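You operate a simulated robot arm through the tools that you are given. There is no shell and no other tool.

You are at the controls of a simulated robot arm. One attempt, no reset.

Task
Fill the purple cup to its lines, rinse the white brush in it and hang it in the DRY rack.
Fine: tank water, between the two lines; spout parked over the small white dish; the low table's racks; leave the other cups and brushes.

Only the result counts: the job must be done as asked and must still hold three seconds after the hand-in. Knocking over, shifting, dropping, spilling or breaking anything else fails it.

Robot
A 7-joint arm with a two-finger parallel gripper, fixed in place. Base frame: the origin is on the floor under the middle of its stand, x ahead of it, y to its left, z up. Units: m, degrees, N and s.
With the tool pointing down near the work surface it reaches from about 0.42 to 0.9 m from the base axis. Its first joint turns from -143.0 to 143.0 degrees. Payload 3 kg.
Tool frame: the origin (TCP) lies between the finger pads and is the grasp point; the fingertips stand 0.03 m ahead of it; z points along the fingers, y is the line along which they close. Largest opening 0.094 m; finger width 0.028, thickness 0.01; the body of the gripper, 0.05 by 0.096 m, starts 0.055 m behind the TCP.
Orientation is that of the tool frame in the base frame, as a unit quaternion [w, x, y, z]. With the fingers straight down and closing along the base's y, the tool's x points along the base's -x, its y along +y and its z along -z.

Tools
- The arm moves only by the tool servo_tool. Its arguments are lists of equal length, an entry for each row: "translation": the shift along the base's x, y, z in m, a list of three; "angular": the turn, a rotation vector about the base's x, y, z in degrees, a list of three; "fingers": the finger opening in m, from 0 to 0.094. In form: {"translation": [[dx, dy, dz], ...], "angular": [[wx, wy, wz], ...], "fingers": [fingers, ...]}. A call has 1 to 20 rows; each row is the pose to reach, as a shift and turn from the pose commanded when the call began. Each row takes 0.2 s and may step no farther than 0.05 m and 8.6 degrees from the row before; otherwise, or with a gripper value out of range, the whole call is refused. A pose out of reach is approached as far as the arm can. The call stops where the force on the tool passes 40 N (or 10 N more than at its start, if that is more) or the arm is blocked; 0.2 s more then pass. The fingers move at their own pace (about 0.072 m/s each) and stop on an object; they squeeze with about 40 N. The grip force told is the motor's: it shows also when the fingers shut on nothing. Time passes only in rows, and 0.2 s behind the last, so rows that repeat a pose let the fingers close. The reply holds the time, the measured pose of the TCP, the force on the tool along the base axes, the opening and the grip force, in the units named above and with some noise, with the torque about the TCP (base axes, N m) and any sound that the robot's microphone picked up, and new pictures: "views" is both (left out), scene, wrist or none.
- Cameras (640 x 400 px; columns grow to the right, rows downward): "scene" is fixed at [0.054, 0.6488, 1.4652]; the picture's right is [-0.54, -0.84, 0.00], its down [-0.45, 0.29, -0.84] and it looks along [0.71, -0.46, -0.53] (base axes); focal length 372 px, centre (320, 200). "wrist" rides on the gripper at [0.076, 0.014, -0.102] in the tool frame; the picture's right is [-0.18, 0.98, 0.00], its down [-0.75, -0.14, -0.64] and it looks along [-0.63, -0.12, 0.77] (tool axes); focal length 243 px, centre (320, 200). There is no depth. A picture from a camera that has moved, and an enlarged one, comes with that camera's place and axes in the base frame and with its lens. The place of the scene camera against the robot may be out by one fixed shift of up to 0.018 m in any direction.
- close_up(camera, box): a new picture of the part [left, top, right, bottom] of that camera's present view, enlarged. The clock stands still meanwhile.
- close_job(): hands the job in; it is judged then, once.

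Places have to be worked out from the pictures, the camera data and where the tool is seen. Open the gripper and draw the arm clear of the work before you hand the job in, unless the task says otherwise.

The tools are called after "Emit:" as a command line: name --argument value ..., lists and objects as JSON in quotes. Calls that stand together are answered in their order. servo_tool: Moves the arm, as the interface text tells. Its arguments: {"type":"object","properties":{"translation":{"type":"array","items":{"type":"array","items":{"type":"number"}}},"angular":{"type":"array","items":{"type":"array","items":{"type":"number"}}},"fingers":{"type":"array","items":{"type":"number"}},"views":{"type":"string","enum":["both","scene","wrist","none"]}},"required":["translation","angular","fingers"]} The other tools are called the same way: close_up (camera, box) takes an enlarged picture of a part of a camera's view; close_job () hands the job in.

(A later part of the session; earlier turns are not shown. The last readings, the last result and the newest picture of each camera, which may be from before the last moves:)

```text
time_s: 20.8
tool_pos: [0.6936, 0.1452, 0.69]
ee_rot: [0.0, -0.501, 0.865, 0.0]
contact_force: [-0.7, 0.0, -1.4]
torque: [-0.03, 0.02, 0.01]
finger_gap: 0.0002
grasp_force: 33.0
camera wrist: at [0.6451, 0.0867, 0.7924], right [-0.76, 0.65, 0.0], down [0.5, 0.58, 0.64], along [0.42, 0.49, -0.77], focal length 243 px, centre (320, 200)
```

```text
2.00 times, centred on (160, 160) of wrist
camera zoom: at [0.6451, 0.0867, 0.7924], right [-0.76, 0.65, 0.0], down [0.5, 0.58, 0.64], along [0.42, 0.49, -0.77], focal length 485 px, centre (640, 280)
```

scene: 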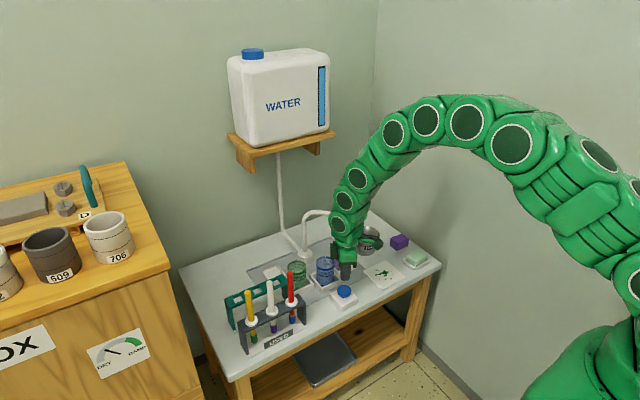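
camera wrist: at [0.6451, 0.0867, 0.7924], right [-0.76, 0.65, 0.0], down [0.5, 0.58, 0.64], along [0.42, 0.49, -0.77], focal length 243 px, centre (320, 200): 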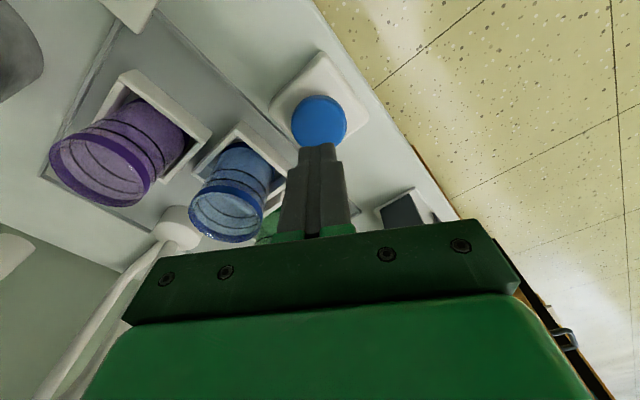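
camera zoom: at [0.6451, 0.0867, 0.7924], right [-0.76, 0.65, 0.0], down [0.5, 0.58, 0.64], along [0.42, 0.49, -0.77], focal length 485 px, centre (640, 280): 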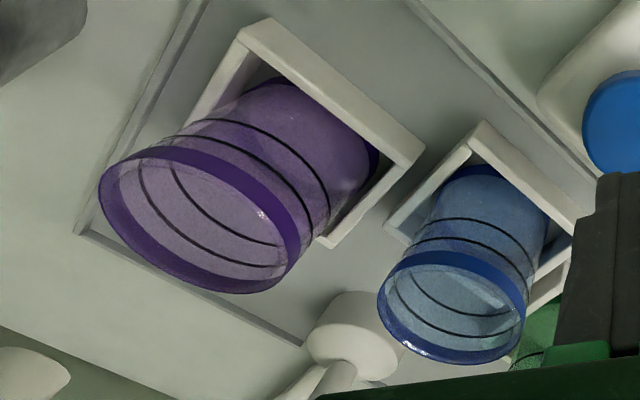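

The purple cup and the outlet tip are both visible from here. I'll make a short trial press of a few millimetres, release straight away, and check force, sound and water.

Emit:
servo_tool --translation '[[0, 0, -0.03], [0, 0, -0.044], [0, 0, -0.05], [0, 0, -0.054], [0, 0, -0.044]]' --angular '[[0, 0, 0], [0, 0, 0], [0, 0, 0], [0, 0, 0], [0, 0, 0]]' --fingers '[0, 0, 0, 0, 0]' --views "wrist"

Emit:
close_up --camera "wrist" --box '[0, 60, 320, 260]'

```text
time_s: 22.0
tool_pos: [0.6931, 0.1456, 0.6467]
ee_rot: [-0.001, -0.5, 0.866, -0.001]
contact_force: [0.5, -0.1, 0.3]
torque: [-0.02, -0.03, -0.01]
finger_gap: 0.0001
grasp_force: 33.2
heard: click
camera wrist: at [0.6443, 0.0864, 0.7474], right [-0.76, 0.65, 0.0], down [0.5, 0.58, 0.64], along [0.42, 0.49, -0.77], focal length 243 px, centre (320, 200)
```

wrist: 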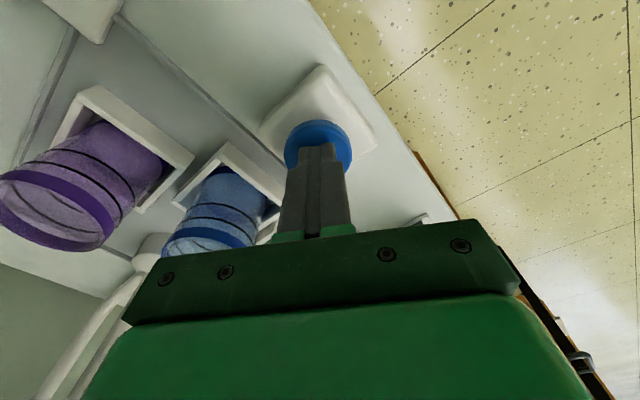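

```text
2.00 times, centred on (160, 160) of wrist
camera zoom: at [0.6443, 0.0864, 0.7474], right [-0.76, 0.65, 0.0], down [0.5, 0.58, 0.64], along [0.42, 0.49, -0.77], focal length 485 px, centre (640, 280)
```

zoom: 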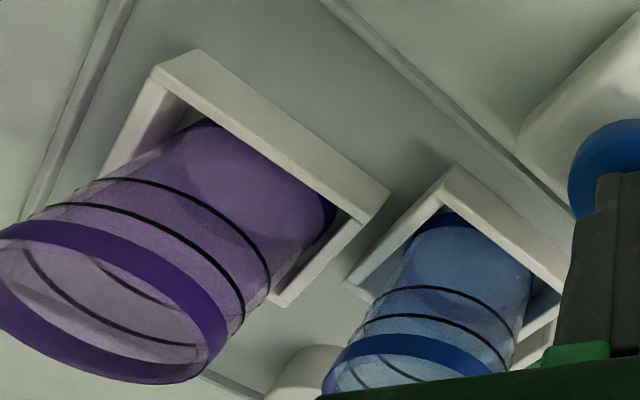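

I heard a click and see no stream yet. I'll wait one short row to find out whether water is now running (toggle) or only runs while pressed.

Emit:
servo_tool --translation '[[0, 0, 0.02]]' --angular '[[0, 0, 0]]' --fingers '[0]'

Emit:
close_up --camera "wrist" --box '[0, 60, 240, 260]'

Emit:
close_up --camera "scene" --box '[290, 195, 370, 275]'

```text
time_s: 22.4
tool_pos: [0.6923, 0.1442, 0.6664]
ee_rot: [-0.001, -0.501, 0.865, 0.0]
contact_force: [-1.1, -0.6, 0.0]
torque: [0.06, 0.01, -0.01]
finger_gap: 0.0001
grasp_force: 32.8
camera wrist: at [0.6437, 0.0867, 0.7679], right [-0.76, 0.65, 0.0], down [0.5, 0.58, 0.64], along [0.42, 0.49, -0.77], focal length 243 px, centre (320, 200)
```

scene: 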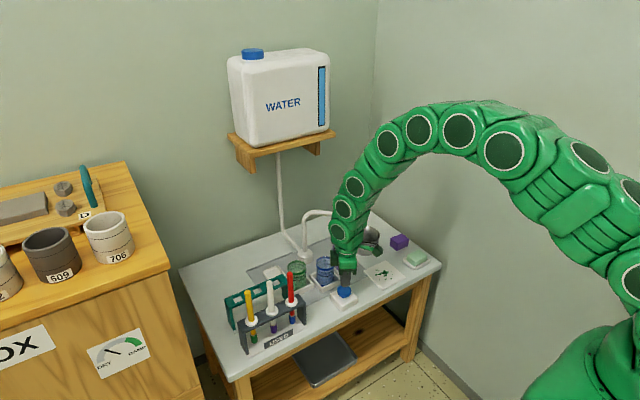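
wrist: 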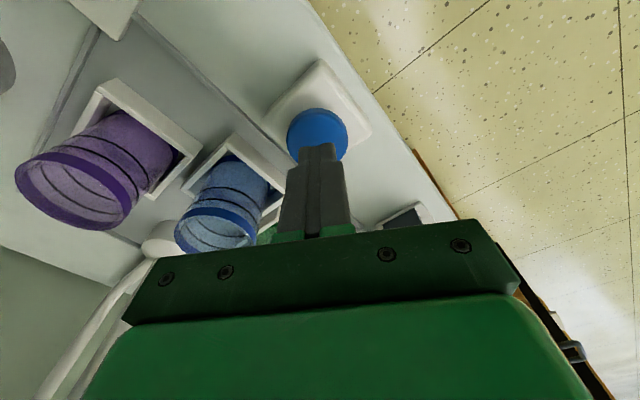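

```text
2.00 times, centred on (120, 160) of wrist
camera zoom: at [0.6437, 0.0867, 0.7679], right [-0.76, 0.65, 0.0], down [0.5, 0.58, 0.64], along [0.42, 0.49, -0.77], focal length 485 px, centre (720, 280)
```

zoom: 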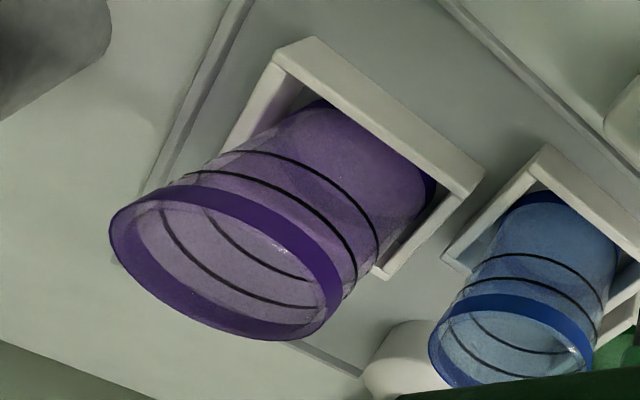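

```text
5.00 times, centred on (330, 235) of scene
camera zoom: at [0.054, 0.6488, 1.4652], right [-0.54, -0.84, 0.0], down [-0.45, 0.29, -0.84], along [0.71, -0.46, -0.53], focal length 1859 px, centre (270, 25)
```

zoom: 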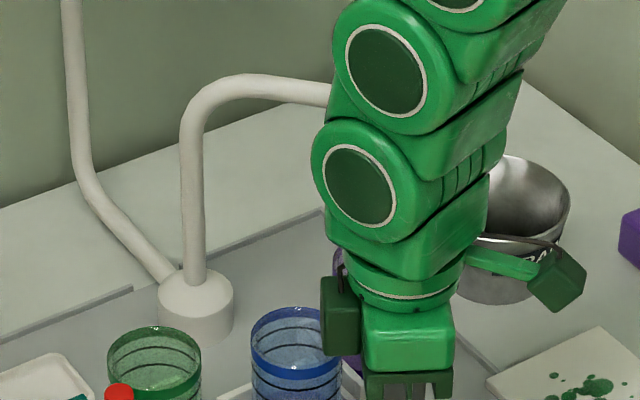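

Nothing runs with the button released, so it probably flows only while held. I'll press and hold for a moment and take the picture while it's down.

Emit:
servo_tool --translation '[[0, 0, -0.02], [0, 0, -0.03], [0, 0, -0.03]]' --angular '[[0, 0, 0], [0, 0, 0], [0, 0, 0]]' --fingers '[0, 0, 0]' --views "wrist"

Emit:
close_up --camera "wrist" --box '[0, 60, 240, 260]'

```text
time_s: 23.2
tool_pos: [0.6923, 0.1454, 0.6368]
ee_rot: [0.001, -0.501, 0.865, 0.0]
contact_force: [3.0, 0.3, 3.1]
torque: [0.01, -0.07, -0.01]
finger_gap: 0.0002
grasp_force: 32.8
heard: click
camera wrist: at [0.6445, 0.0867, 0.7383], right [-0.76, 0.65, 0.0], down [0.5, 0.58, 0.64], along [0.42, 0.49, -0.77], focal length 243 px, centre (320, 200)
```

wrist: 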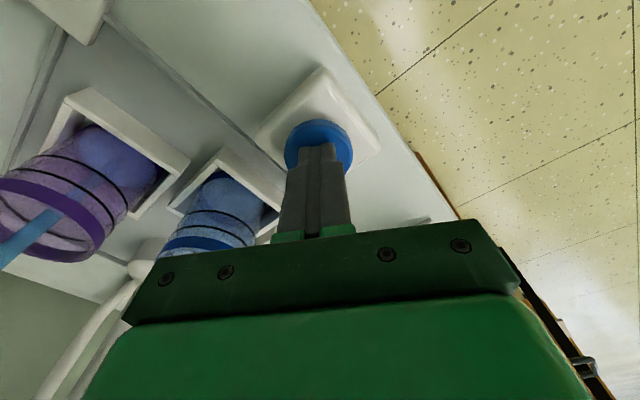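

```text
2.00 times, centred on (120, 160) of wrist
camera zoom: at [0.6445, 0.0867, 0.7383], right [-0.76, 0.65, 0.0], down [0.5, 0.58, 0.64], along [0.42, 0.49, -0.77], focal length 485 px, centre (720, 280)
```

zoom: 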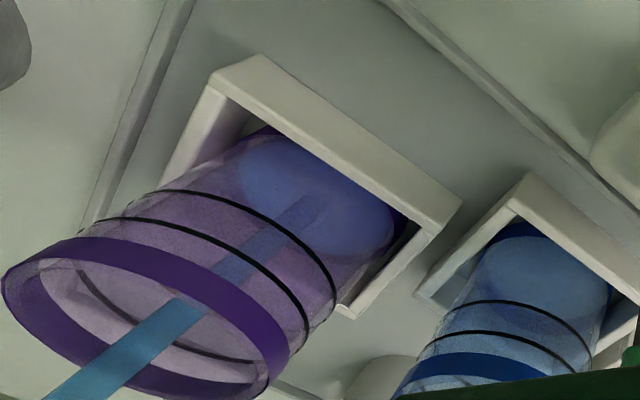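

Water is streaming into the purple cup while the button is held, and its surface is bluish and easy to see. I'll hold a bit longer and measure the rise.

Emit:
servo_tool --translation '[[0, 0, 0], [0, 0, 0], [0, 0, 0]]' --angular '[[0, 0, 0], [0, 0, 0], [0, 0, 0]]' --fingers '[0, 0, 0]' --views "wrist"

Emit:
close_up --camera "wrist" --box '[0, 60, 240, 260]'

```text
time_s: 24.0
tool_pos: [0.6934, 0.1454, 0.637]
ee_rot: [0.0, -0.501, 0.866, 0.001]
contact_force: [1.7, -0.4, 3.6]
torque: [-0.03, -0.06, -0.01]
finger_gap: 0.0001
grasp_force: 32.4
camera wrist: at [0.644, 0.0867, 0.7381], right [-0.76, 0.65, 0.0], down [0.5, 0.58, 0.64], along [0.42, 0.49, -0.77], focal length 243 px, centre (320, 200)
```

wrist: 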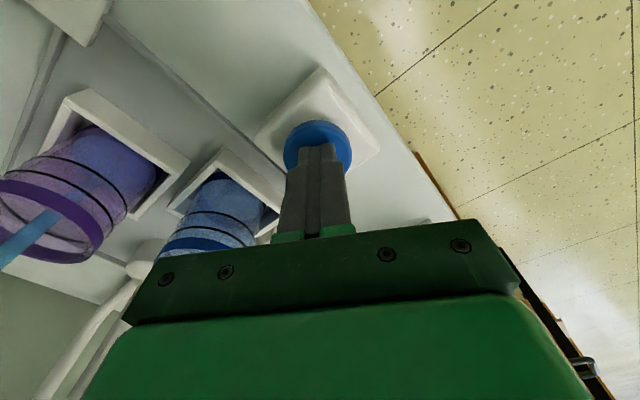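

```text
2.00 times, centred on (120, 160) of wrist
camera zoom: at [0.644, 0.0867, 0.7381], right [-0.76, 0.65, 0.0], down [0.5, 0.58, 0.64], along [0.42, 0.49, -0.77], focal length 485 px, centre (720, 280)
```

zoom: 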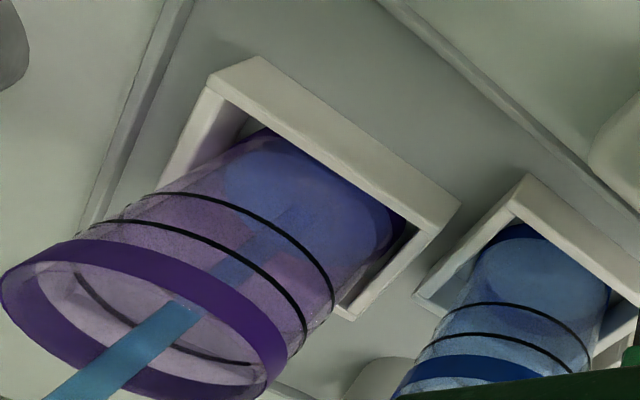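

By the stream's end point the surface is at about z 0.589, rising about 22 mm/s. I estimate the lines at about 0.613 and 0.628, so I'm aiming for about 0.620. I'll hold for two more rows and measure again.

Emit:
servo_tool --translation '[[0, 0, 0], [0, 0, 0]]' --angular '[[0, 0, 0], [0, 0, 0]]' --fingers '[0, 0]' --views "wrist"

Emit:
close_up --camera "wrist" --box '[0, 100, 160, 240]'

```text
time_s: 24.6
tool_pos: [0.6942, 0.1454, 0.6355]
ee_rot: [0.0, -0.5, 0.866, 0.0]
contact_force: [0.5, -0.3, 3.3]
torque: [-0.02, -0.04, 0.01]
finger_gap: 0.0001
grasp_force: 33.0
camera wrist: at [0.644, 0.0867, 0.7381], right [-0.76, 0.65, 0.0], down [0.5, 0.58, 0.64], along [0.42, 0.49, -0.77], focal length 243 px, centre (320, 200)
```

wrist: 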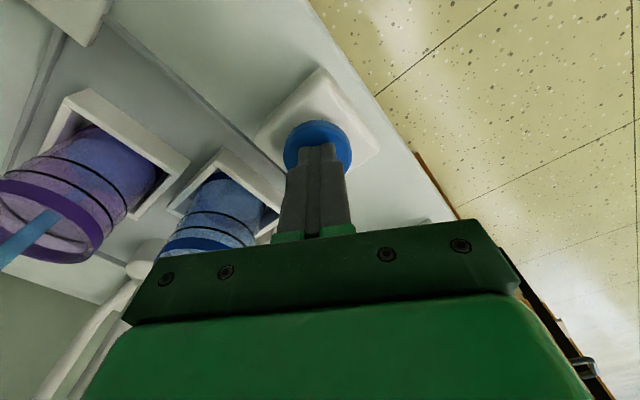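

```text
2.86 times, centred on (80, 170) of wrist
camera zoom: at [0.644, 0.0867, 0.7381], right [-0.76, 0.65, 0.0], down [0.5, 0.58, 0.64], along [0.42, 0.49, -0.77], focal length 693 px, centre (1006, 286)
```

zoom: 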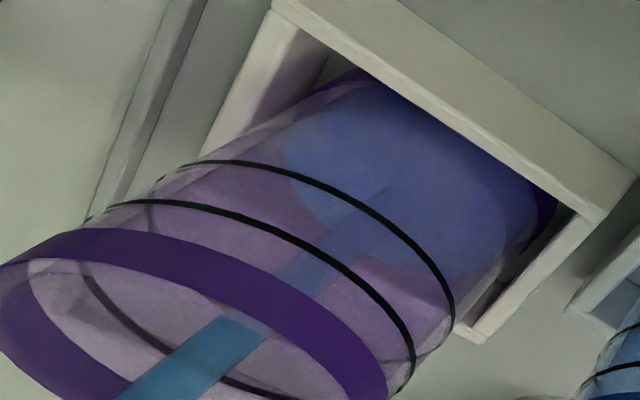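

To compare with the earlier pictures, I'll take the same crop again (the clock stands still for this).

Emit:
close_up --camera "wrist" --box '[0, 60, 240, 260]'

Emit:
close_up --camera "wrist" --box '[50, 110, 150, 190]'

```text
2.00 times, centred on (120, 160) of wrist
camera zoom: at [0.644, 0.0867, 0.7381], right [-0.76, 0.65, 0.0], down [0.5, 0.58, 0.64], along [0.42, 0.49, -0.77], focal length 485 px, centre (720, 280)
```

zoom: 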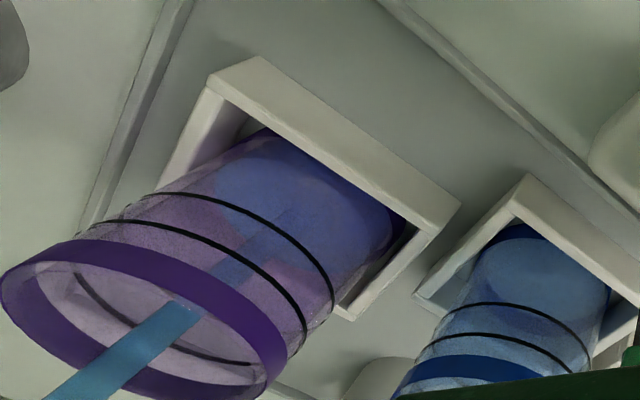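

```text
5.00 times, centred on (100, 150) of wrist
camera zoom: at [0.644, 0.0867, 0.7381], right [-0.76, 0.65, 0.0], down [0.5, 0.58, 0.64], along [0.42, 0.49, -0.77], focal length 1213 px, centre (1420, 450)
```

zoom: 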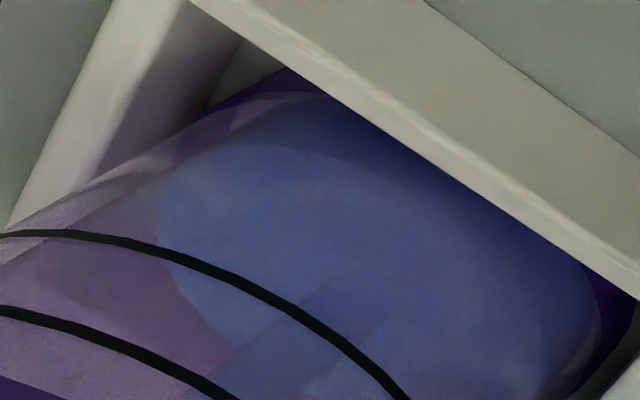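

From the ellipse's near and far edges I now get the level at about z 0.582, rising nearer 9 mm/s. That leaves 38 mm to my 0.620 target, so I'll hold for 1.8 s more and measure again.

Emit:
servo_tool --translation '[[0, 0, 0], [0, 0, 0], [0, 0, 0], [0, 0, 0], [0, 0, 0], [0, 0, 0], [0, 0, 0], [0, 0, 0]]' --angular '[[0, 0, 0], [0, 0, 0], [0, 0, 0], [0, 0, 0], [0, 0, 0], [0, 0, 0], [0, 0, 0], [0, 0, 0]]' --fingers '[0, 0, 0, 0, 0, 0, 0, 0]' --views "wrist"

Emit:
close_up --camera "wrist" --box '[0, 110, 160, 240]'

Emit:
close_up --camera "wrist" --box '[50, 110, 150, 190]'

```text
time_s: 26.4
tool_pos: [0.6928, 0.1453, 0.6368]
ee_rot: [0.0, -0.5, 0.866, 0.0]
contact_force: [0.2, 0.5, 2.9]
torque: [-0.01, 0.01, -0.02]
finger_gap: 0.0
grasp_force: 33.2
camera wrist: at [0.644, 0.0867, 0.7381], right [-0.76, 0.65, 0.0], down [0.5, 0.58, 0.64], along [0.42, 0.49, -0.77], focal length 243 px, centre (320, 200)
```

wrist: 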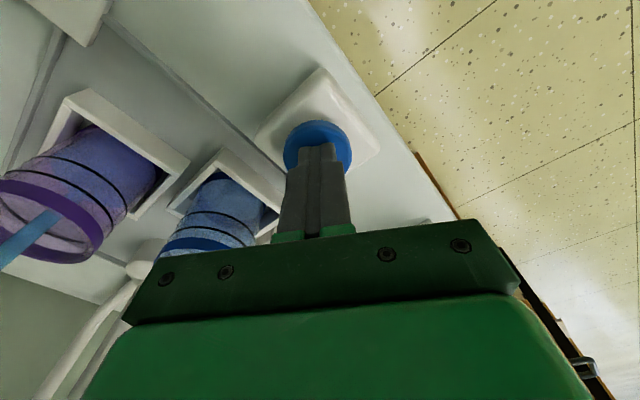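

```text
3.08 times, centred on (80, 175) of wrist
camera zoom: at [0.644, 0.0867, 0.7381], right [-0.76, 0.65, 0.0], down [0.5, 0.58, 0.64], along [0.42, 0.49, -0.77], focal length 746 px, centre (1058, 277)
```

zoom: 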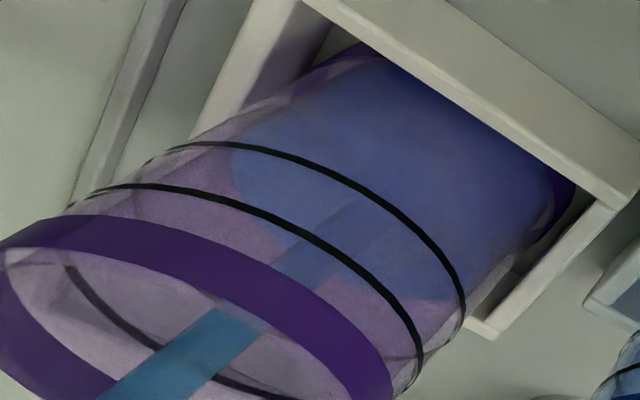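

```text
5.00 times, centred on (100, 150) of wrist
camera zoom: at [0.644, 0.0867, 0.7381], right [-0.76, 0.65, 0.0], down [0.5, 0.58, 0.64], along [0.42, 0.49, -0.77], focal length 1213 px, centre (1420, 450)
```

zoom: 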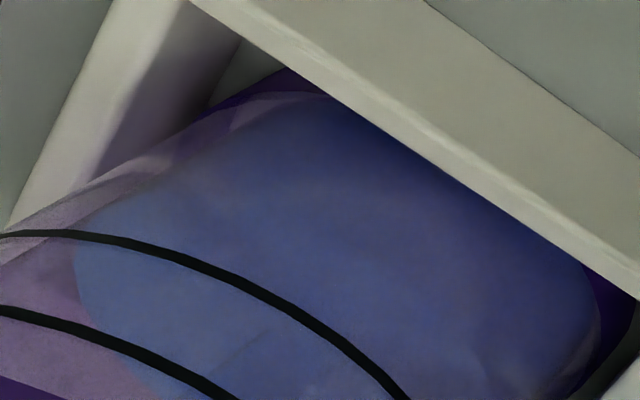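

The level is now at about z 0.596 and rising about 8 mm/s. I'll hold for 2.0 s more, which should bring it to about 0.612 near the lower line, then check again.

Emit:
servo_tool --translation '[[0, 0, 0], [0, 0, 0], [0, 0, 0], [0, 0, 0], [0, 0, 0], [0, 0, 0], [0, 0, 0], [0, 0, 0], [0, 0, 0]]' --angular '[[0, 0, 0], [0, 0, 0], [0, 0, 0], [0, 0, 0], [0, 0, 0], [0, 0, 0], [0, 0, 0], [0, 0, 0], [0, 0, 0]]' --fingers '[0, 0, 0, 0, 0, 0, 0, 0, 0]' --views "wrist"

Emit:
close_up --camera "wrist" --box '[0, 110, 160, 240]'

Emit:
close_up --camera "wrist" --box '[20, 120, 120, 200]'

```text
time_s: 28.4
tool_pos: [0.693, 0.1469, 0.6366]
ee_rot: [0.0, -0.501, 0.866, 0.0]
contact_force: [-1.4, 0.3, 3.5]
torque: [-0.05, 0.06, 0.03]
finger_gap: 0.0
grasp_force: 32.6
camera wrist: at [0.644, 0.0867, 0.7381], right [-0.76, 0.65, 0.0], down [0.5, 0.58, 0.64], along [0.42, 0.49, -0.77], focal length 243 px, centre (320, 200)
```

wrist: 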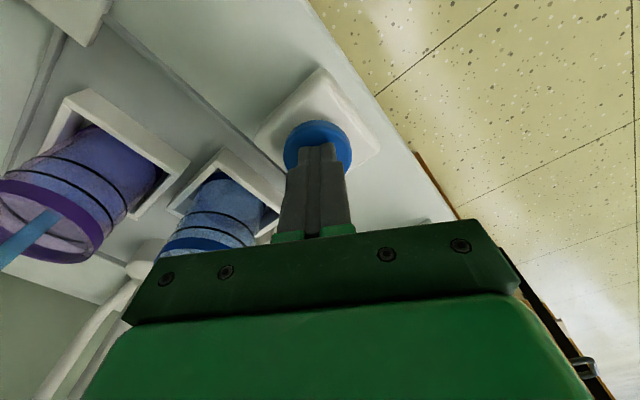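

```text
3.08 times, centred on (80, 175) of wrist
camera zoom: at [0.644, 0.0867, 0.7381], right [-0.76, 0.65, 0.0], down [0.5, 0.58, 0.64], along [0.42, 0.49, -0.77], focal length 746 px, centre (1058, 277)
```

zoom: 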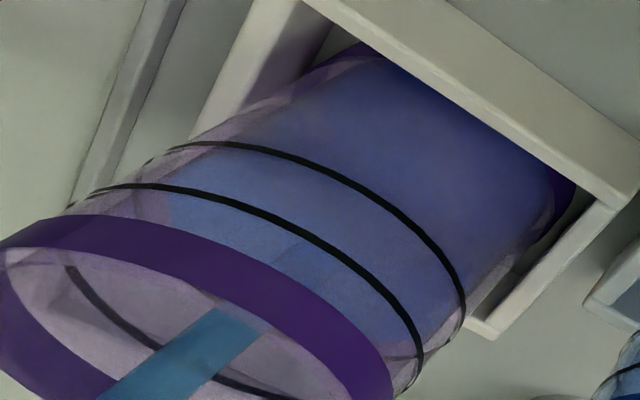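

```text
5.00 times, centred on (70, 160) of wrist
camera zoom: at [0.644, 0.0867, 0.7381], right [-0.76, 0.65, 0.0], down [0.5, 0.58, 0.64], along [0.42, 0.49, -0.77], focal length 1213 px, centre (1570, 400)
```

zoom: 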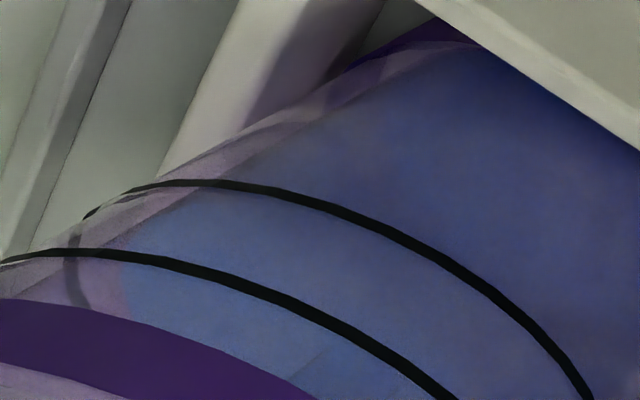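

The level is now right at the lower line (about 0.611). I'll hold about 1.0 s more to reach mid-band, about 0.620, and then release the button.

Emit:
servo_tool --translation '[[0, 0, 0], [0, 0, 0], [0, 0, 0], [0, 0, 0], [0, 0, 0], [0, 0, 0.02], [0, 0, 0.05]]' --angular '[[0, 0, 0], [0, 0, 0], [0, 0, 0], [0, 0, 0], [0, 0, 0], [0, 0, 0], [0, 0, 0]]' --fingers '[0, 0, 0, 0, 0, 0, 0]' --views "wrist"

Emit:
close_up --camera "wrist" --box '[0, 80, 240, 280]'

Emit:
close_up --camera "wrist" --box '[30, 110, 170, 210]'

```text
time_s: 30.0
tool_pos: [0.6924, 0.1473, 0.6867]
ee_rot: [-0.002, -0.501, 0.865, 0.0]
contact_force: [0.4, 1.1, -0.4]
torque: [0.01, 0.03, 0.03]
finger_gap: 0.0001
grasp_force: 33.5
camera wrist: at [0.6434, 0.0873, 0.7883], right [-0.76, 0.65, 0.0], down [0.5, 0.58, 0.64], along [0.42, 0.49, -0.77], focal length 243 px, centre (320, 200)
```

wrist: 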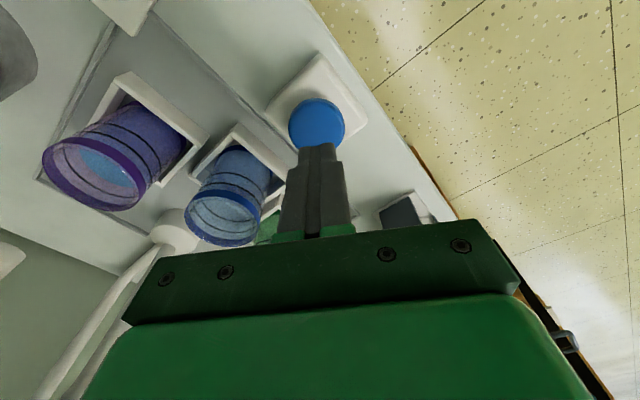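

```text
2.00 times, centred on (120, 180) of wrist
camera zoom: at [0.6434, 0.0873, 0.7883], right [-0.76, 0.65, 0.0], down [0.5, 0.58, 0.64], along [0.42, 0.49, -0.77], focal length 485 px, centre (720, 240)
```

zoom: 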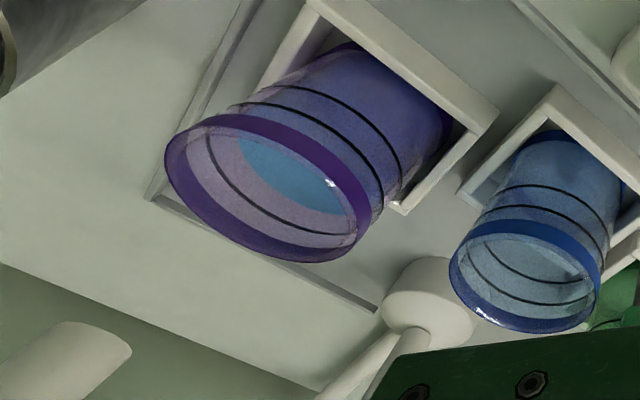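

```text
4.00 times, centred on (100, 160) of wrist
camera zoom: at [0.6434, 0.0873, 0.7883], right [-0.76, 0.65, 0.0], down [0.5, 0.58, 0.64], along [0.42, 0.49, -0.77], focal length 970 px, centre (1200, 360)
```

zoom: 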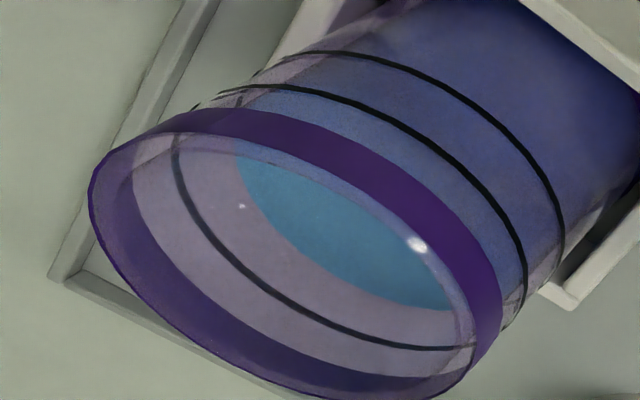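

The stream stopped on release. Through the mouth of the cup the water's edge lies below the far part of the upper line and covers the lower line, so the level is about 0.619. I'll move the arm out of the scene camera's line of sight to confirm.

Emit:
servo_tool --translation '[[0, -0.01, 0.04], [-0.02, -0.03, 0.08], [-0.05, -0.06, 0.11], [-0.08, -0.09, 0.13], [-0.1, -0.12, 0.15], [-0.1, -0.14, 0.17]]' --angular '[[0, 0, 0], [0, 0, -4], [0, 0, -12], [0, 0, -20], [0, 0, -28], [0, 0, -30]]' --fingers '[0, 0, 0, 0, 0, 0]'

Emit:
close_up --camera "scene" --box '[310, 225, 370, 275]'

Emit:
close_up --camera "scene" --box '[325, 232, 357, 257]'

```text
refused: row 3 steps farther than a row can; nothing moved
```

```text
8.00 times, centred on (340, 250) of scene
camera zoom: at [0.054, 0.6488, 1.4652], right [-0.54, -0.84, 0.0], down [-0.45, 0.29, -0.84], along [0.71, -0.46, -0.53], focal length 2974 px, centre (160, -200)
```

zoom: 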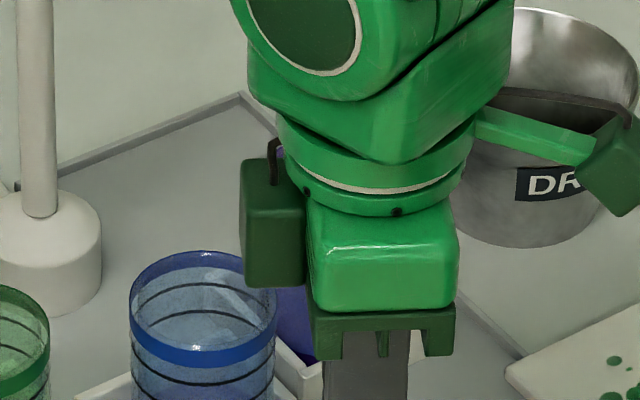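

```text
16.00 times, centred on (341, 244) of scene
camera zoom: at [0.054, 0.6488, 1.4652], right [-0.54, -0.84, 0.0], down [-0.45, 0.29, -0.84], along [0.71, -0.46, -0.53], focal length 5948 px, centre (-16, -512)
```

zoom: 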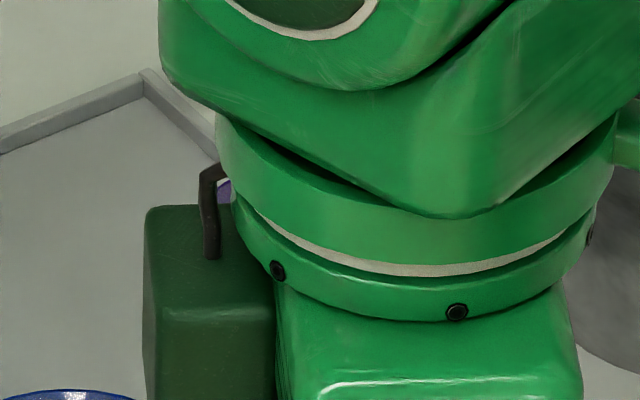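

That call was refused because one step was too long, so nothing moved. I'll repeat the move with smaller steps.

Emit:
servo_tool --translation '[[0, -0.005, 0.04], [-0.015, -0.02, 0.075], [-0.035, -0.04, 0.105], [-0.055, -0.06, 0.13], [-0.075, -0.08, 0.15], [-0.095, -0.1, 0.165], [-0.1, -0.12, 0.17]]' --angular '[[0, 0, 0], [0, 0, -4], [0, 0, -10], [0, 0, -16], [0, 0, -22], [0, 0, -28], [0, 0, -30]]' --fingers '[0, 0, 0, 0, 0, 0, 0]'

Emit:
close_up --camera "scene" --box '[310, 225, 370, 275]'

Emit:
close_up --camera "scene" --box '[325, 236, 357, 261]'

```text
time_s: 31.6
tool_pos: [0.5921, 0.0247, 0.8562]
ee_rot: [-0.001, -0.259, 0.966, 0.0]
contact_force: [0.2, 0.0, 0.4]
torque: [-0.02, 0.01, -0.01]
finger_gap: 0.0
grasp_force: 33.4
camera wrist: at [0.5206, -0.0007, 0.958], right [-0.33, 0.94, 0.0], down [0.72, 0.26, 0.64], along [0.6, 0.21, -0.77], focal length 243 px, centre (320, 200)
```

scene: 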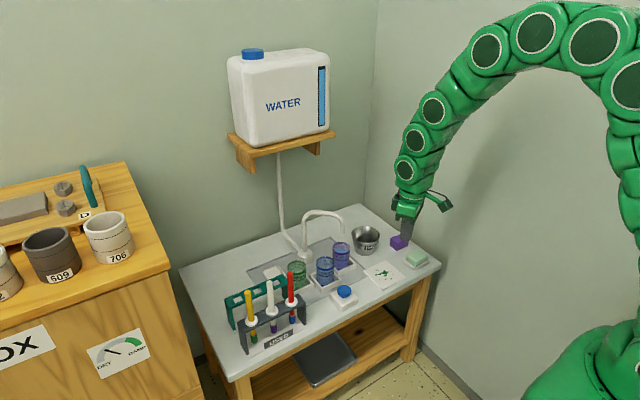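
wrist: 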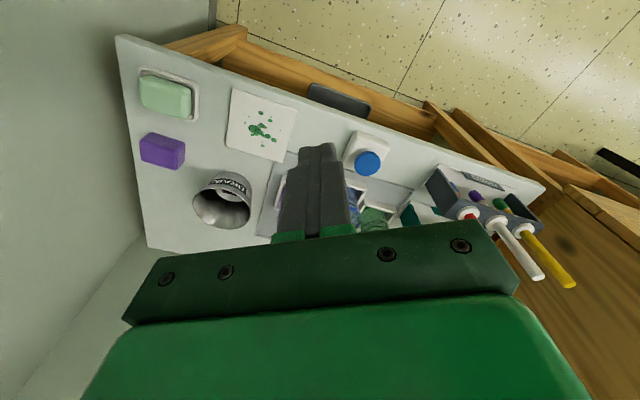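

```text
8.00 times, centred on (340, 250) of scene
camera zoom: at [0.054, 0.6488, 1.4652], right [-0.54, -0.84, 0.0], down [-0.45, 0.29, -0.84], along [0.71, -0.46, -0.53], focal length 2974 px, centre (160, -200)
```

zoom: 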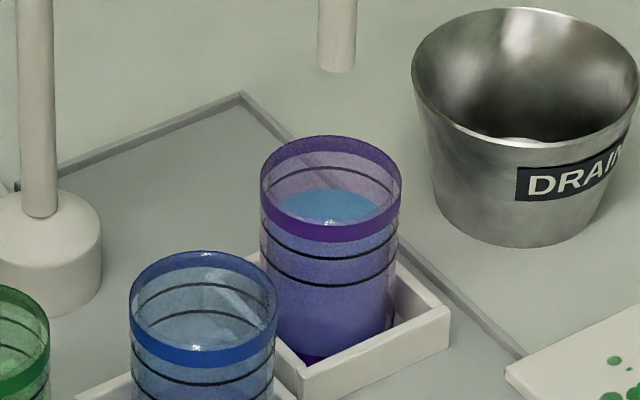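

```text
16.00 times, centred on (341, 248) of scene
camera zoom: at [0.054, 0.6488, 1.4652], right [-0.54, -0.84, 0.0], down [-0.45, 0.29, -0.84], along [0.71, -0.46, -0.53], focal length 5948 px, centre (-16, -576)
```

zoom: 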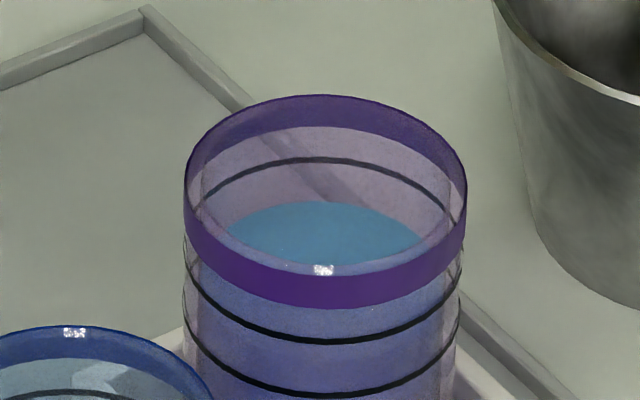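

The scene picture confirms it: the water's back edge lies between the upper and lower lines, around 40 % of the way up, with no spill. Next I'll return the spout, approaching the arch again with the same 30° pitch and matching yaw.

Emit:
servo_tool --translation '[[0.02, 0.007, 0.015], [0.045, 0.015, 0.03], [0.07, 0.024, 0.035], [0.095, 0.033, 0.035], [0.12, 0.042, 0.035], [0.145, 0.051, 0.035], [0.17, 0.06, 0.03], [0.195, 0.068, 0.025], [0.22, 0.075, 0.018], [0.241, 0.081, 0.012]]' --angular '[[-0.5, -2.97, 1.87], [-1.0, -5.94, 3.73], [-1.5, -8.91, 5.6], [-2.0, -11.88, 7.46], [-2.5, -14.85, 9.33], [-3.0, -17.82, 11.19], [-3.5, -20.79, 13.06], [-4.0, -23.76, 14.92], [-4.5, -26.73, 16.79], [-5.0, -29.7, 18.65]]' --fingers '[0.02, 0.04, 0.06, 0.08, 0.094, 0.094, 0.094, 0.094, 0.094, 0.094]'

```text
time_s: 33.8
tool_pos: [0.8331, 0.107, 0.8676]
ee_rot: [0.234, -0.402, 0.879, -0.108]
contact_force: [0.4, 0.6, -0.2]
torque: [-0.02, -0.02, 0.01]
finger_gap: 0.0938
grasp_force: 0.1
camera wrist: at [0.7318, 0.0589, 0.9261], right [-0.54, 0.78, -0.31], down [0.2, 0.48, 0.85], along [0.82, 0.4, -0.42], focal length 243 px, centre (320, 200)
```

scene: 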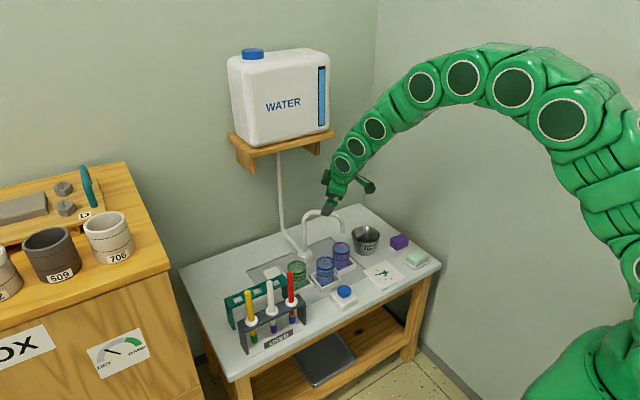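
wrist: 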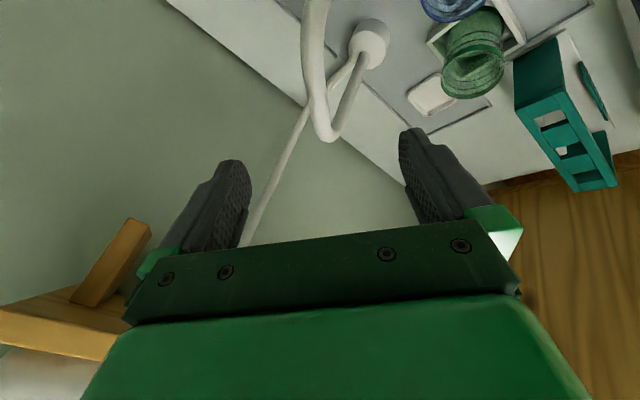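

The arch lies centrally between the open fingers again. I'll advance to straddle it and narrow the fingers to the loose 24 mm cage.

Emit:
servo_tool --translation '[[0.0165, -0.0005, -0.0285], [0.033, -0.001, -0.057], [0.05, -0.0013, -0.0864], [0.05, -0.0013, -0.0864], [0.05, -0.0013, -0.0864], [0.05, -0.0013, -0.0864]]' --angular '[[0, 0, 0], [0, 0, 0], [0, 0, 0], [0, 0, 0], [0, 0, 0], [0, 0, 0]]' --fingers '[0.094, 0.094, 0.094, 0.06, 0.035, 0.024]'

```text
time_s: 35.2
tool_pos: [0.8839, 0.1062, 0.7811]
ee_rot: [0.234, -0.402, 0.878, -0.108]
contact_force: [0.3, -0.1, -0.6]
torque: [0.0, 0.01, -0.01]
finger_gap: 0.024
grasp_force: 0.0
camera wrist: at [0.782, 0.0576, 0.8392], right [-0.54, 0.78, -0.31], down [0.2, 0.48, 0.86], along [0.82, 0.4, -0.41], focal length 243 px, centre (320, 200)
```

scene: 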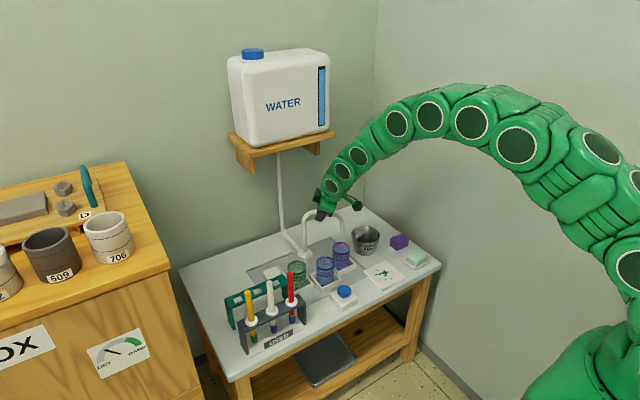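
wrist: 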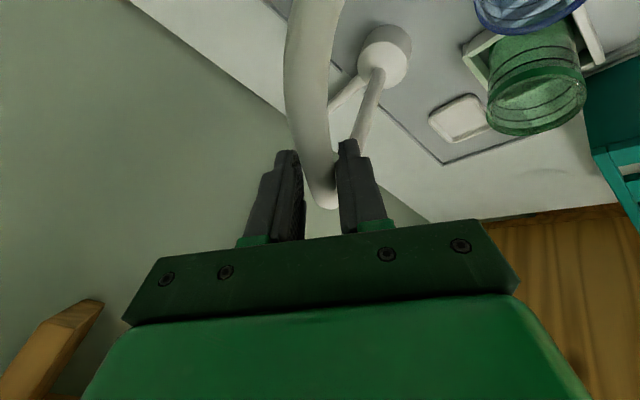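

The arch is caged with no force on it. I'll swing the spout back along the same arc, about 90° in this call, at the same height.

Emit:
servo_tool --translation '[[-0.0035, 0.0037, 0], [-0.0066, 0.0078, 0], [-0.0093, 0.0121, 0], [-0.0117, 0.0166, 0], [-0.0137, 0.0214, 0], [-0.0152, 0.0262, 0], [-0.0163, 0.0312, 0], [-0.017, 0.0363, 0], [-0.0172, 0.0414, 0], [-0.017, 0.0465, 0], [-0.0163, 0.0516, 0], [-0.0152, 0.0566, 0], [-0.0137, 0.0614, 0], [-0.0117, 0.0662, 0], [-0.0093, 0.0707, 0], [-0.0066, 0.075, 0], [-0.0035, 0.0791, 0], [0, 0.0828, 0]]' --angular '[[2.5, 0, -4.33], [5.05, 0, -8.75], [7.7, 0, -13.34], [10.4, 0, -18.01], [13.15, 0, -22.78], [15.95, 0, -27.63], [18.8, 0, -32.56], [21.65, 0, -37.5], [24.55, 0, -42.52], [27.45, 0, -47.54], [30.3, 0, -52.48], [33.15, 0, -57.42], [35.95, 0, -62.27], [38.7, 0, -67.03], [41.4, 0, -71.71], [44.05, 0, -76.3], [46.6, 0, -80.71], [49.1, 0, -85.04]]' --fingers '[0.024, 0.024, 0.024, 0.024, 0.024, 0.024, 0.024, 0.024, 0.024, 0.024, 0.024, 0.024, 0.024, 0.024, 0.024, 0.024, 0.024, 0.024]'

```text
time_s: 39.0
tool_pos: [0.8855, 0.1882, 0.7809]
ee_rot: [0.235, 0.401, 0.879, 0.108]
contact_force: [-1.2, -0.6, -0.6]
torque: [-0.03, 0.03, 0.01]
finger_gap: 0.0245
grasp_force: 0.3
camera wrist: at [0.8005, 0.2553, 0.8501], right [0.75, 0.5, 0.43], down [0.01, -0.66, 0.75], along [0.66, -0.55, -0.5], focal length 243 px, centre (320, 200)
```

scene: 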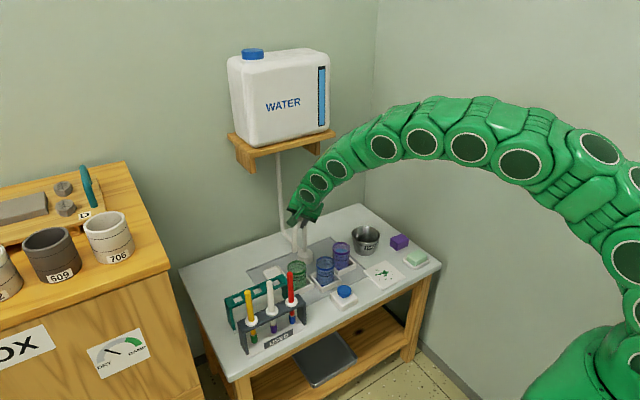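
wrist: 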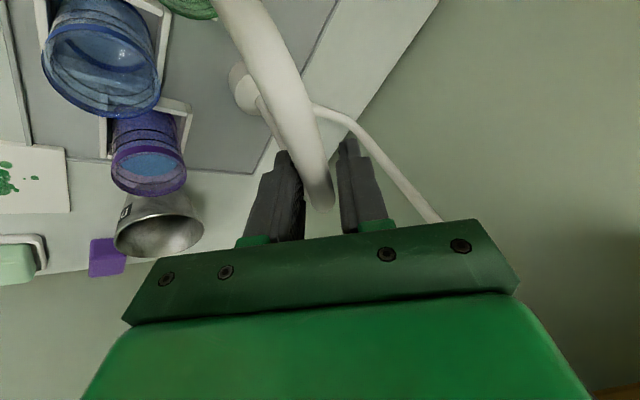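

The spout follows back just as freely. I'll finish the last 45° to the parked position and compare it with the starting picture.

Emit:
servo_tool --translation '[[0.0037, 0.0035, 0], [0.0078, 0.0066, 0], [0.0121, 0.0093, 0], [0.0166, 0.0117, 0], [0.0214, 0.0137, 0], [0.0262, 0.0152, 0], [0.0312, 0.0163, 0], [0.0363, 0.017, 0], [0.0414, 0.0172, 0]]' --angular '[[2.45, 0, -4.24], [4.85, 0, -8.4], [7.15, 0, -12.38], [9.45, 0, -16.37], [11.7, 0, -20.26], [13.9, 0, -24.07], [16.1, 0, -27.89], [18.3, 0, -31.7], [20.45, 0, -35.42]]' --fingers '[0.024, 0.024, 0.024, 0.024, 0.024, 0.024, 0.024, 0.024, 0.024]'

Emit:
close_up --camera "scene" --box '[220, 200, 380, 300]'

Emit:
close_up --camera "wrist" --box '[140, 0, 380, 150]'

```text
time_s: 41.0
tool_pos: [0.9258, 0.2052, 0.7816]
ee_rot: [0.183, 0.682, 0.684, 0.183]
contact_force: [-0.6, 1.4, -0.3]
torque: [-0.01, 0.01, 0.04]
finger_gap: 0.0245
grasp_force: 0.5
camera wrist: at [0.8878, 0.2818, 0.877], right [0.85, -0.18, 0.49], down [-0.44, -0.75, 0.48], along [0.28, -0.63, -0.72], focal length 243 px, centre (320, 200)
```

scene: 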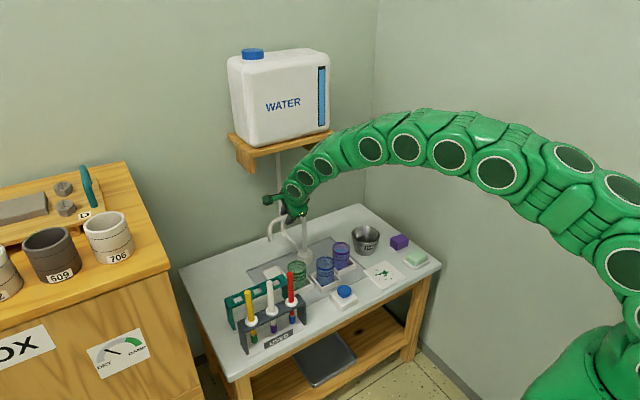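
wrist: 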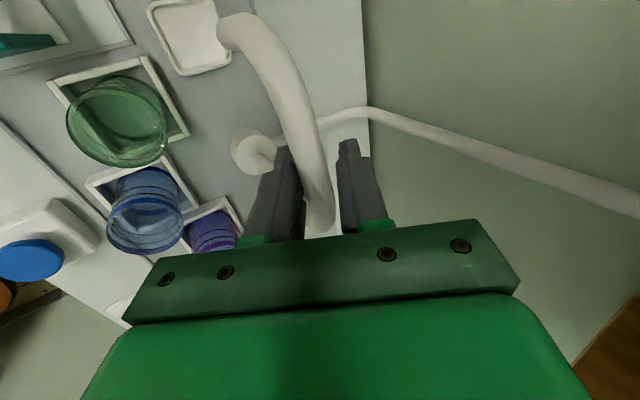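

```text
4.00 times, centred on (300, 250) of scene
camera zoom: at [0.054, 0.6488, 1.4652], right [-0.54, -0.84, 0.0], down [-0.45, 0.29, -0.84], along [0.71, -0.46, -0.53], focal length 1487 px, centre (400, 0)
```

zoom: 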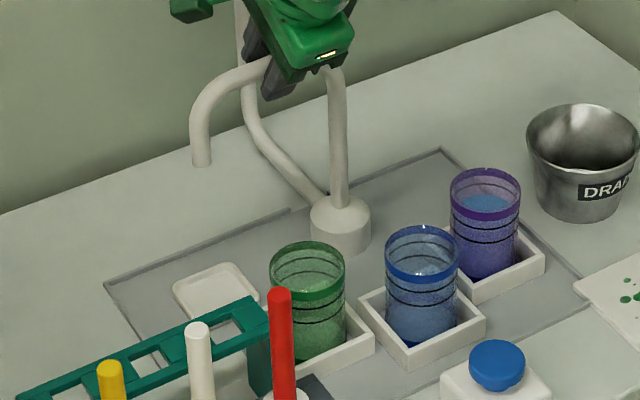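

```text
2.67 times, centred on (260, 75) of wrist
camera zoom: at [0.8878, 0.2818, 0.877], right [0.85, -0.18, 0.49], down [-0.44, -0.75, 0.48], along [0.28, -0.63, -0.72], focal length 647 px, centre (480, 533)
```

zoom: 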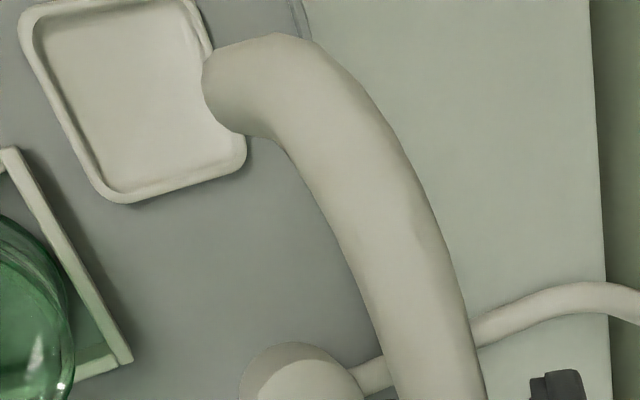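

The outlet is back over the dish, about 5 mm farther along +x than at the start (2°). I'll nudge it back by that little with the far finger, then open the cage.

Emit:
servo_tool --translation '[[-0.006, 0, 0], [-0.0113, 0, 0], [-0.0113, 0, 0], [-0.004, 0, 0], [-0.004, 0, 0], [-0.004, 0, 0]]' --angular '[[0, 0, 0], [0, 0, 0], [0, 0, 0], [0, 0, 0], [0, 0, 0], [0, 0, 0]]' --fingers '[0.024, 0.024, 0.024, 0.04, 0.07, 0.094]'

Emit:
close_up --camera "scene" --box '[220, 200, 380, 300]'

```text
time_s: 42.4
tool_pos: [0.9207, 0.205, 0.7825]
ee_rot: [0.183, 0.683, 0.684, 0.183]
contact_force: [-0.4, 0.5, -0.3]
torque: [0.0, -0.02, 0.0]
finger_gap: 0.094
grasp_force: 0.1
camera wrist: at [0.8834, 0.2816, 0.8771], right [0.85, -0.18, 0.49], down [-0.44, -0.75, 0.49], along [0.28, -0.63, -0.72], focal length 243 px, centre (320, 200)
```

scene: 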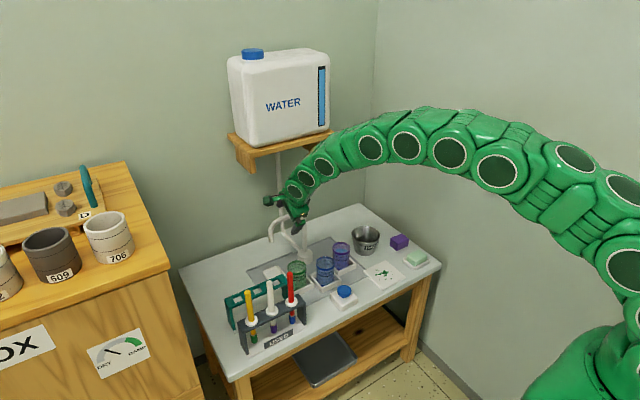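
wrist: 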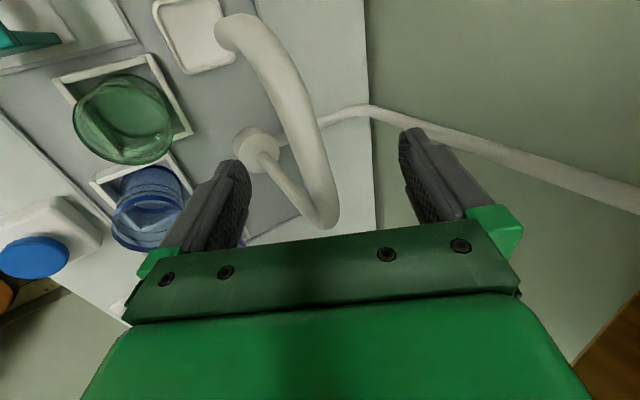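

```text
4.00 times, centred on (300, 250) of scene
camera zoom: at [0.054, 0.6488, 1.4652], right [-0.54, -0.84, 0.0], down [-0.45, 0.29, -0.84], along [0.71, -0.46, -0.53], focal length 1487 px, centre (400, 0)
```

zoom: 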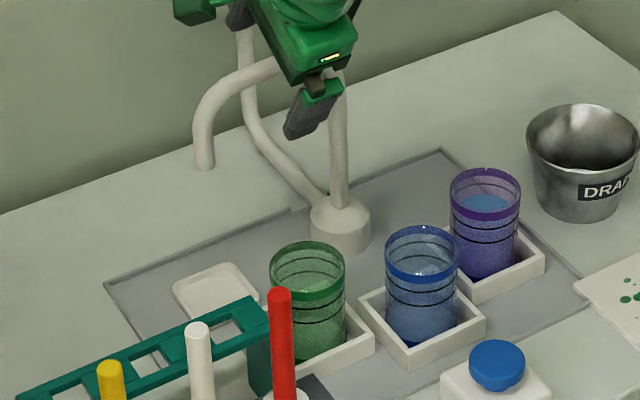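

The outlet is back at exactly its starting pixel position, so the spout is parked over the dish. I'll back off along the approach line, bring the tool upright with the fingers closing along x, and go above the white brush at about (0.699, 0.387).

Emit:
servo_tool --translation '[[-0.02, 0, 0.0346], [-0.04, 0, 0.0693], [-0.06, 0, 0.104], [-0.085, 0.02, 0.108], [-0.11, 0.045, 0.108], [-0.135, 0.07, 0.108], [-0.16, 0.095, 0.108], [-0.18, 0.12, 0.108], [-0.2, 0.145, 0.108], [-0.215, 0.165, 0.108], [-0.222, 0.1815, 0.108]]' --angular '[[0, 0, 0], [0, 0, 0], [0, 0, 0], [0, 4, 0], [0, 8, 0], [0, 12, 0], [0, 16, 0], [0, 20, 0], [0, 24, 0], [0, 28, 0], [0, 30, 0]]' --fingers '[0.094, 0.094, 0.094, 0.094, 0.094, 0.08, 0.07, 0.06, 0.06, 0.06, 0.06]'

Emit:
close_up --camera "wrist" --box '[220, 50, 420, 240]'

```text
time_s: 44.8
tool_pos: [0.6996, 0.3857, 0.8899]
ee_rot: [-0.001, 0.708, 0.707, -0.001]
contact_force: [-0.7, -0.3, 0.8]
torque: [0.01, 0.0, -0.02]
finger_gap: 0.0601
grasp_force: 0.0
camera wrist: at [0.7155, 0.4627, 0.9919], right [0.98, -0.18, 0.0], down [-0.14, -0.75, 0.64], along [-0.12, -0.63, -0.77], focal length 243 px, centre (320, 200)
```

scene: 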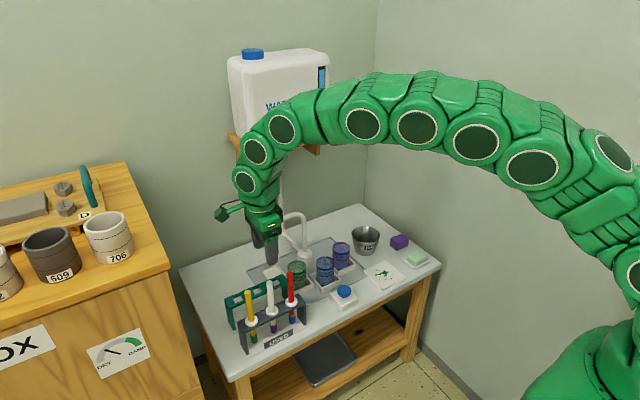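
wrist: 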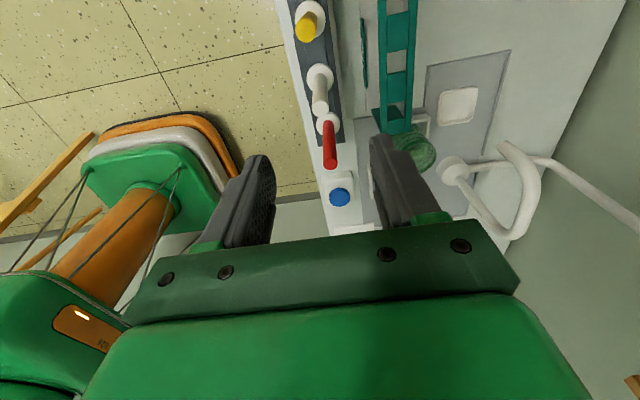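

```text
2.11 times, centred on (320, 145) of wrist
camera zoom: at [0.7155, 0.4627, 0.9919], right [0.98, -0.18, 0.0], down [-0.14, -0.75, 0.64], along [-0.12, -0.63, -0.77], focal length 511 px, centre (320, 316)
```

zoom: 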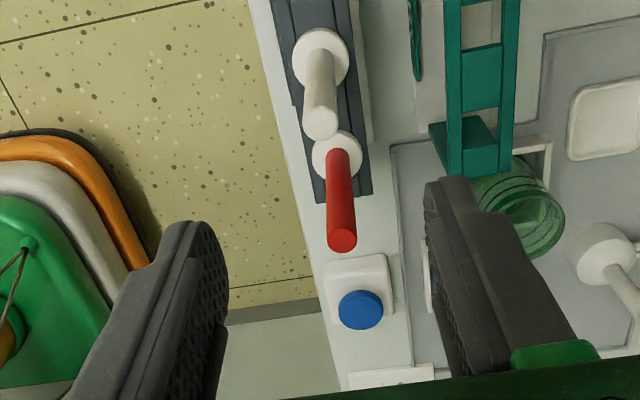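

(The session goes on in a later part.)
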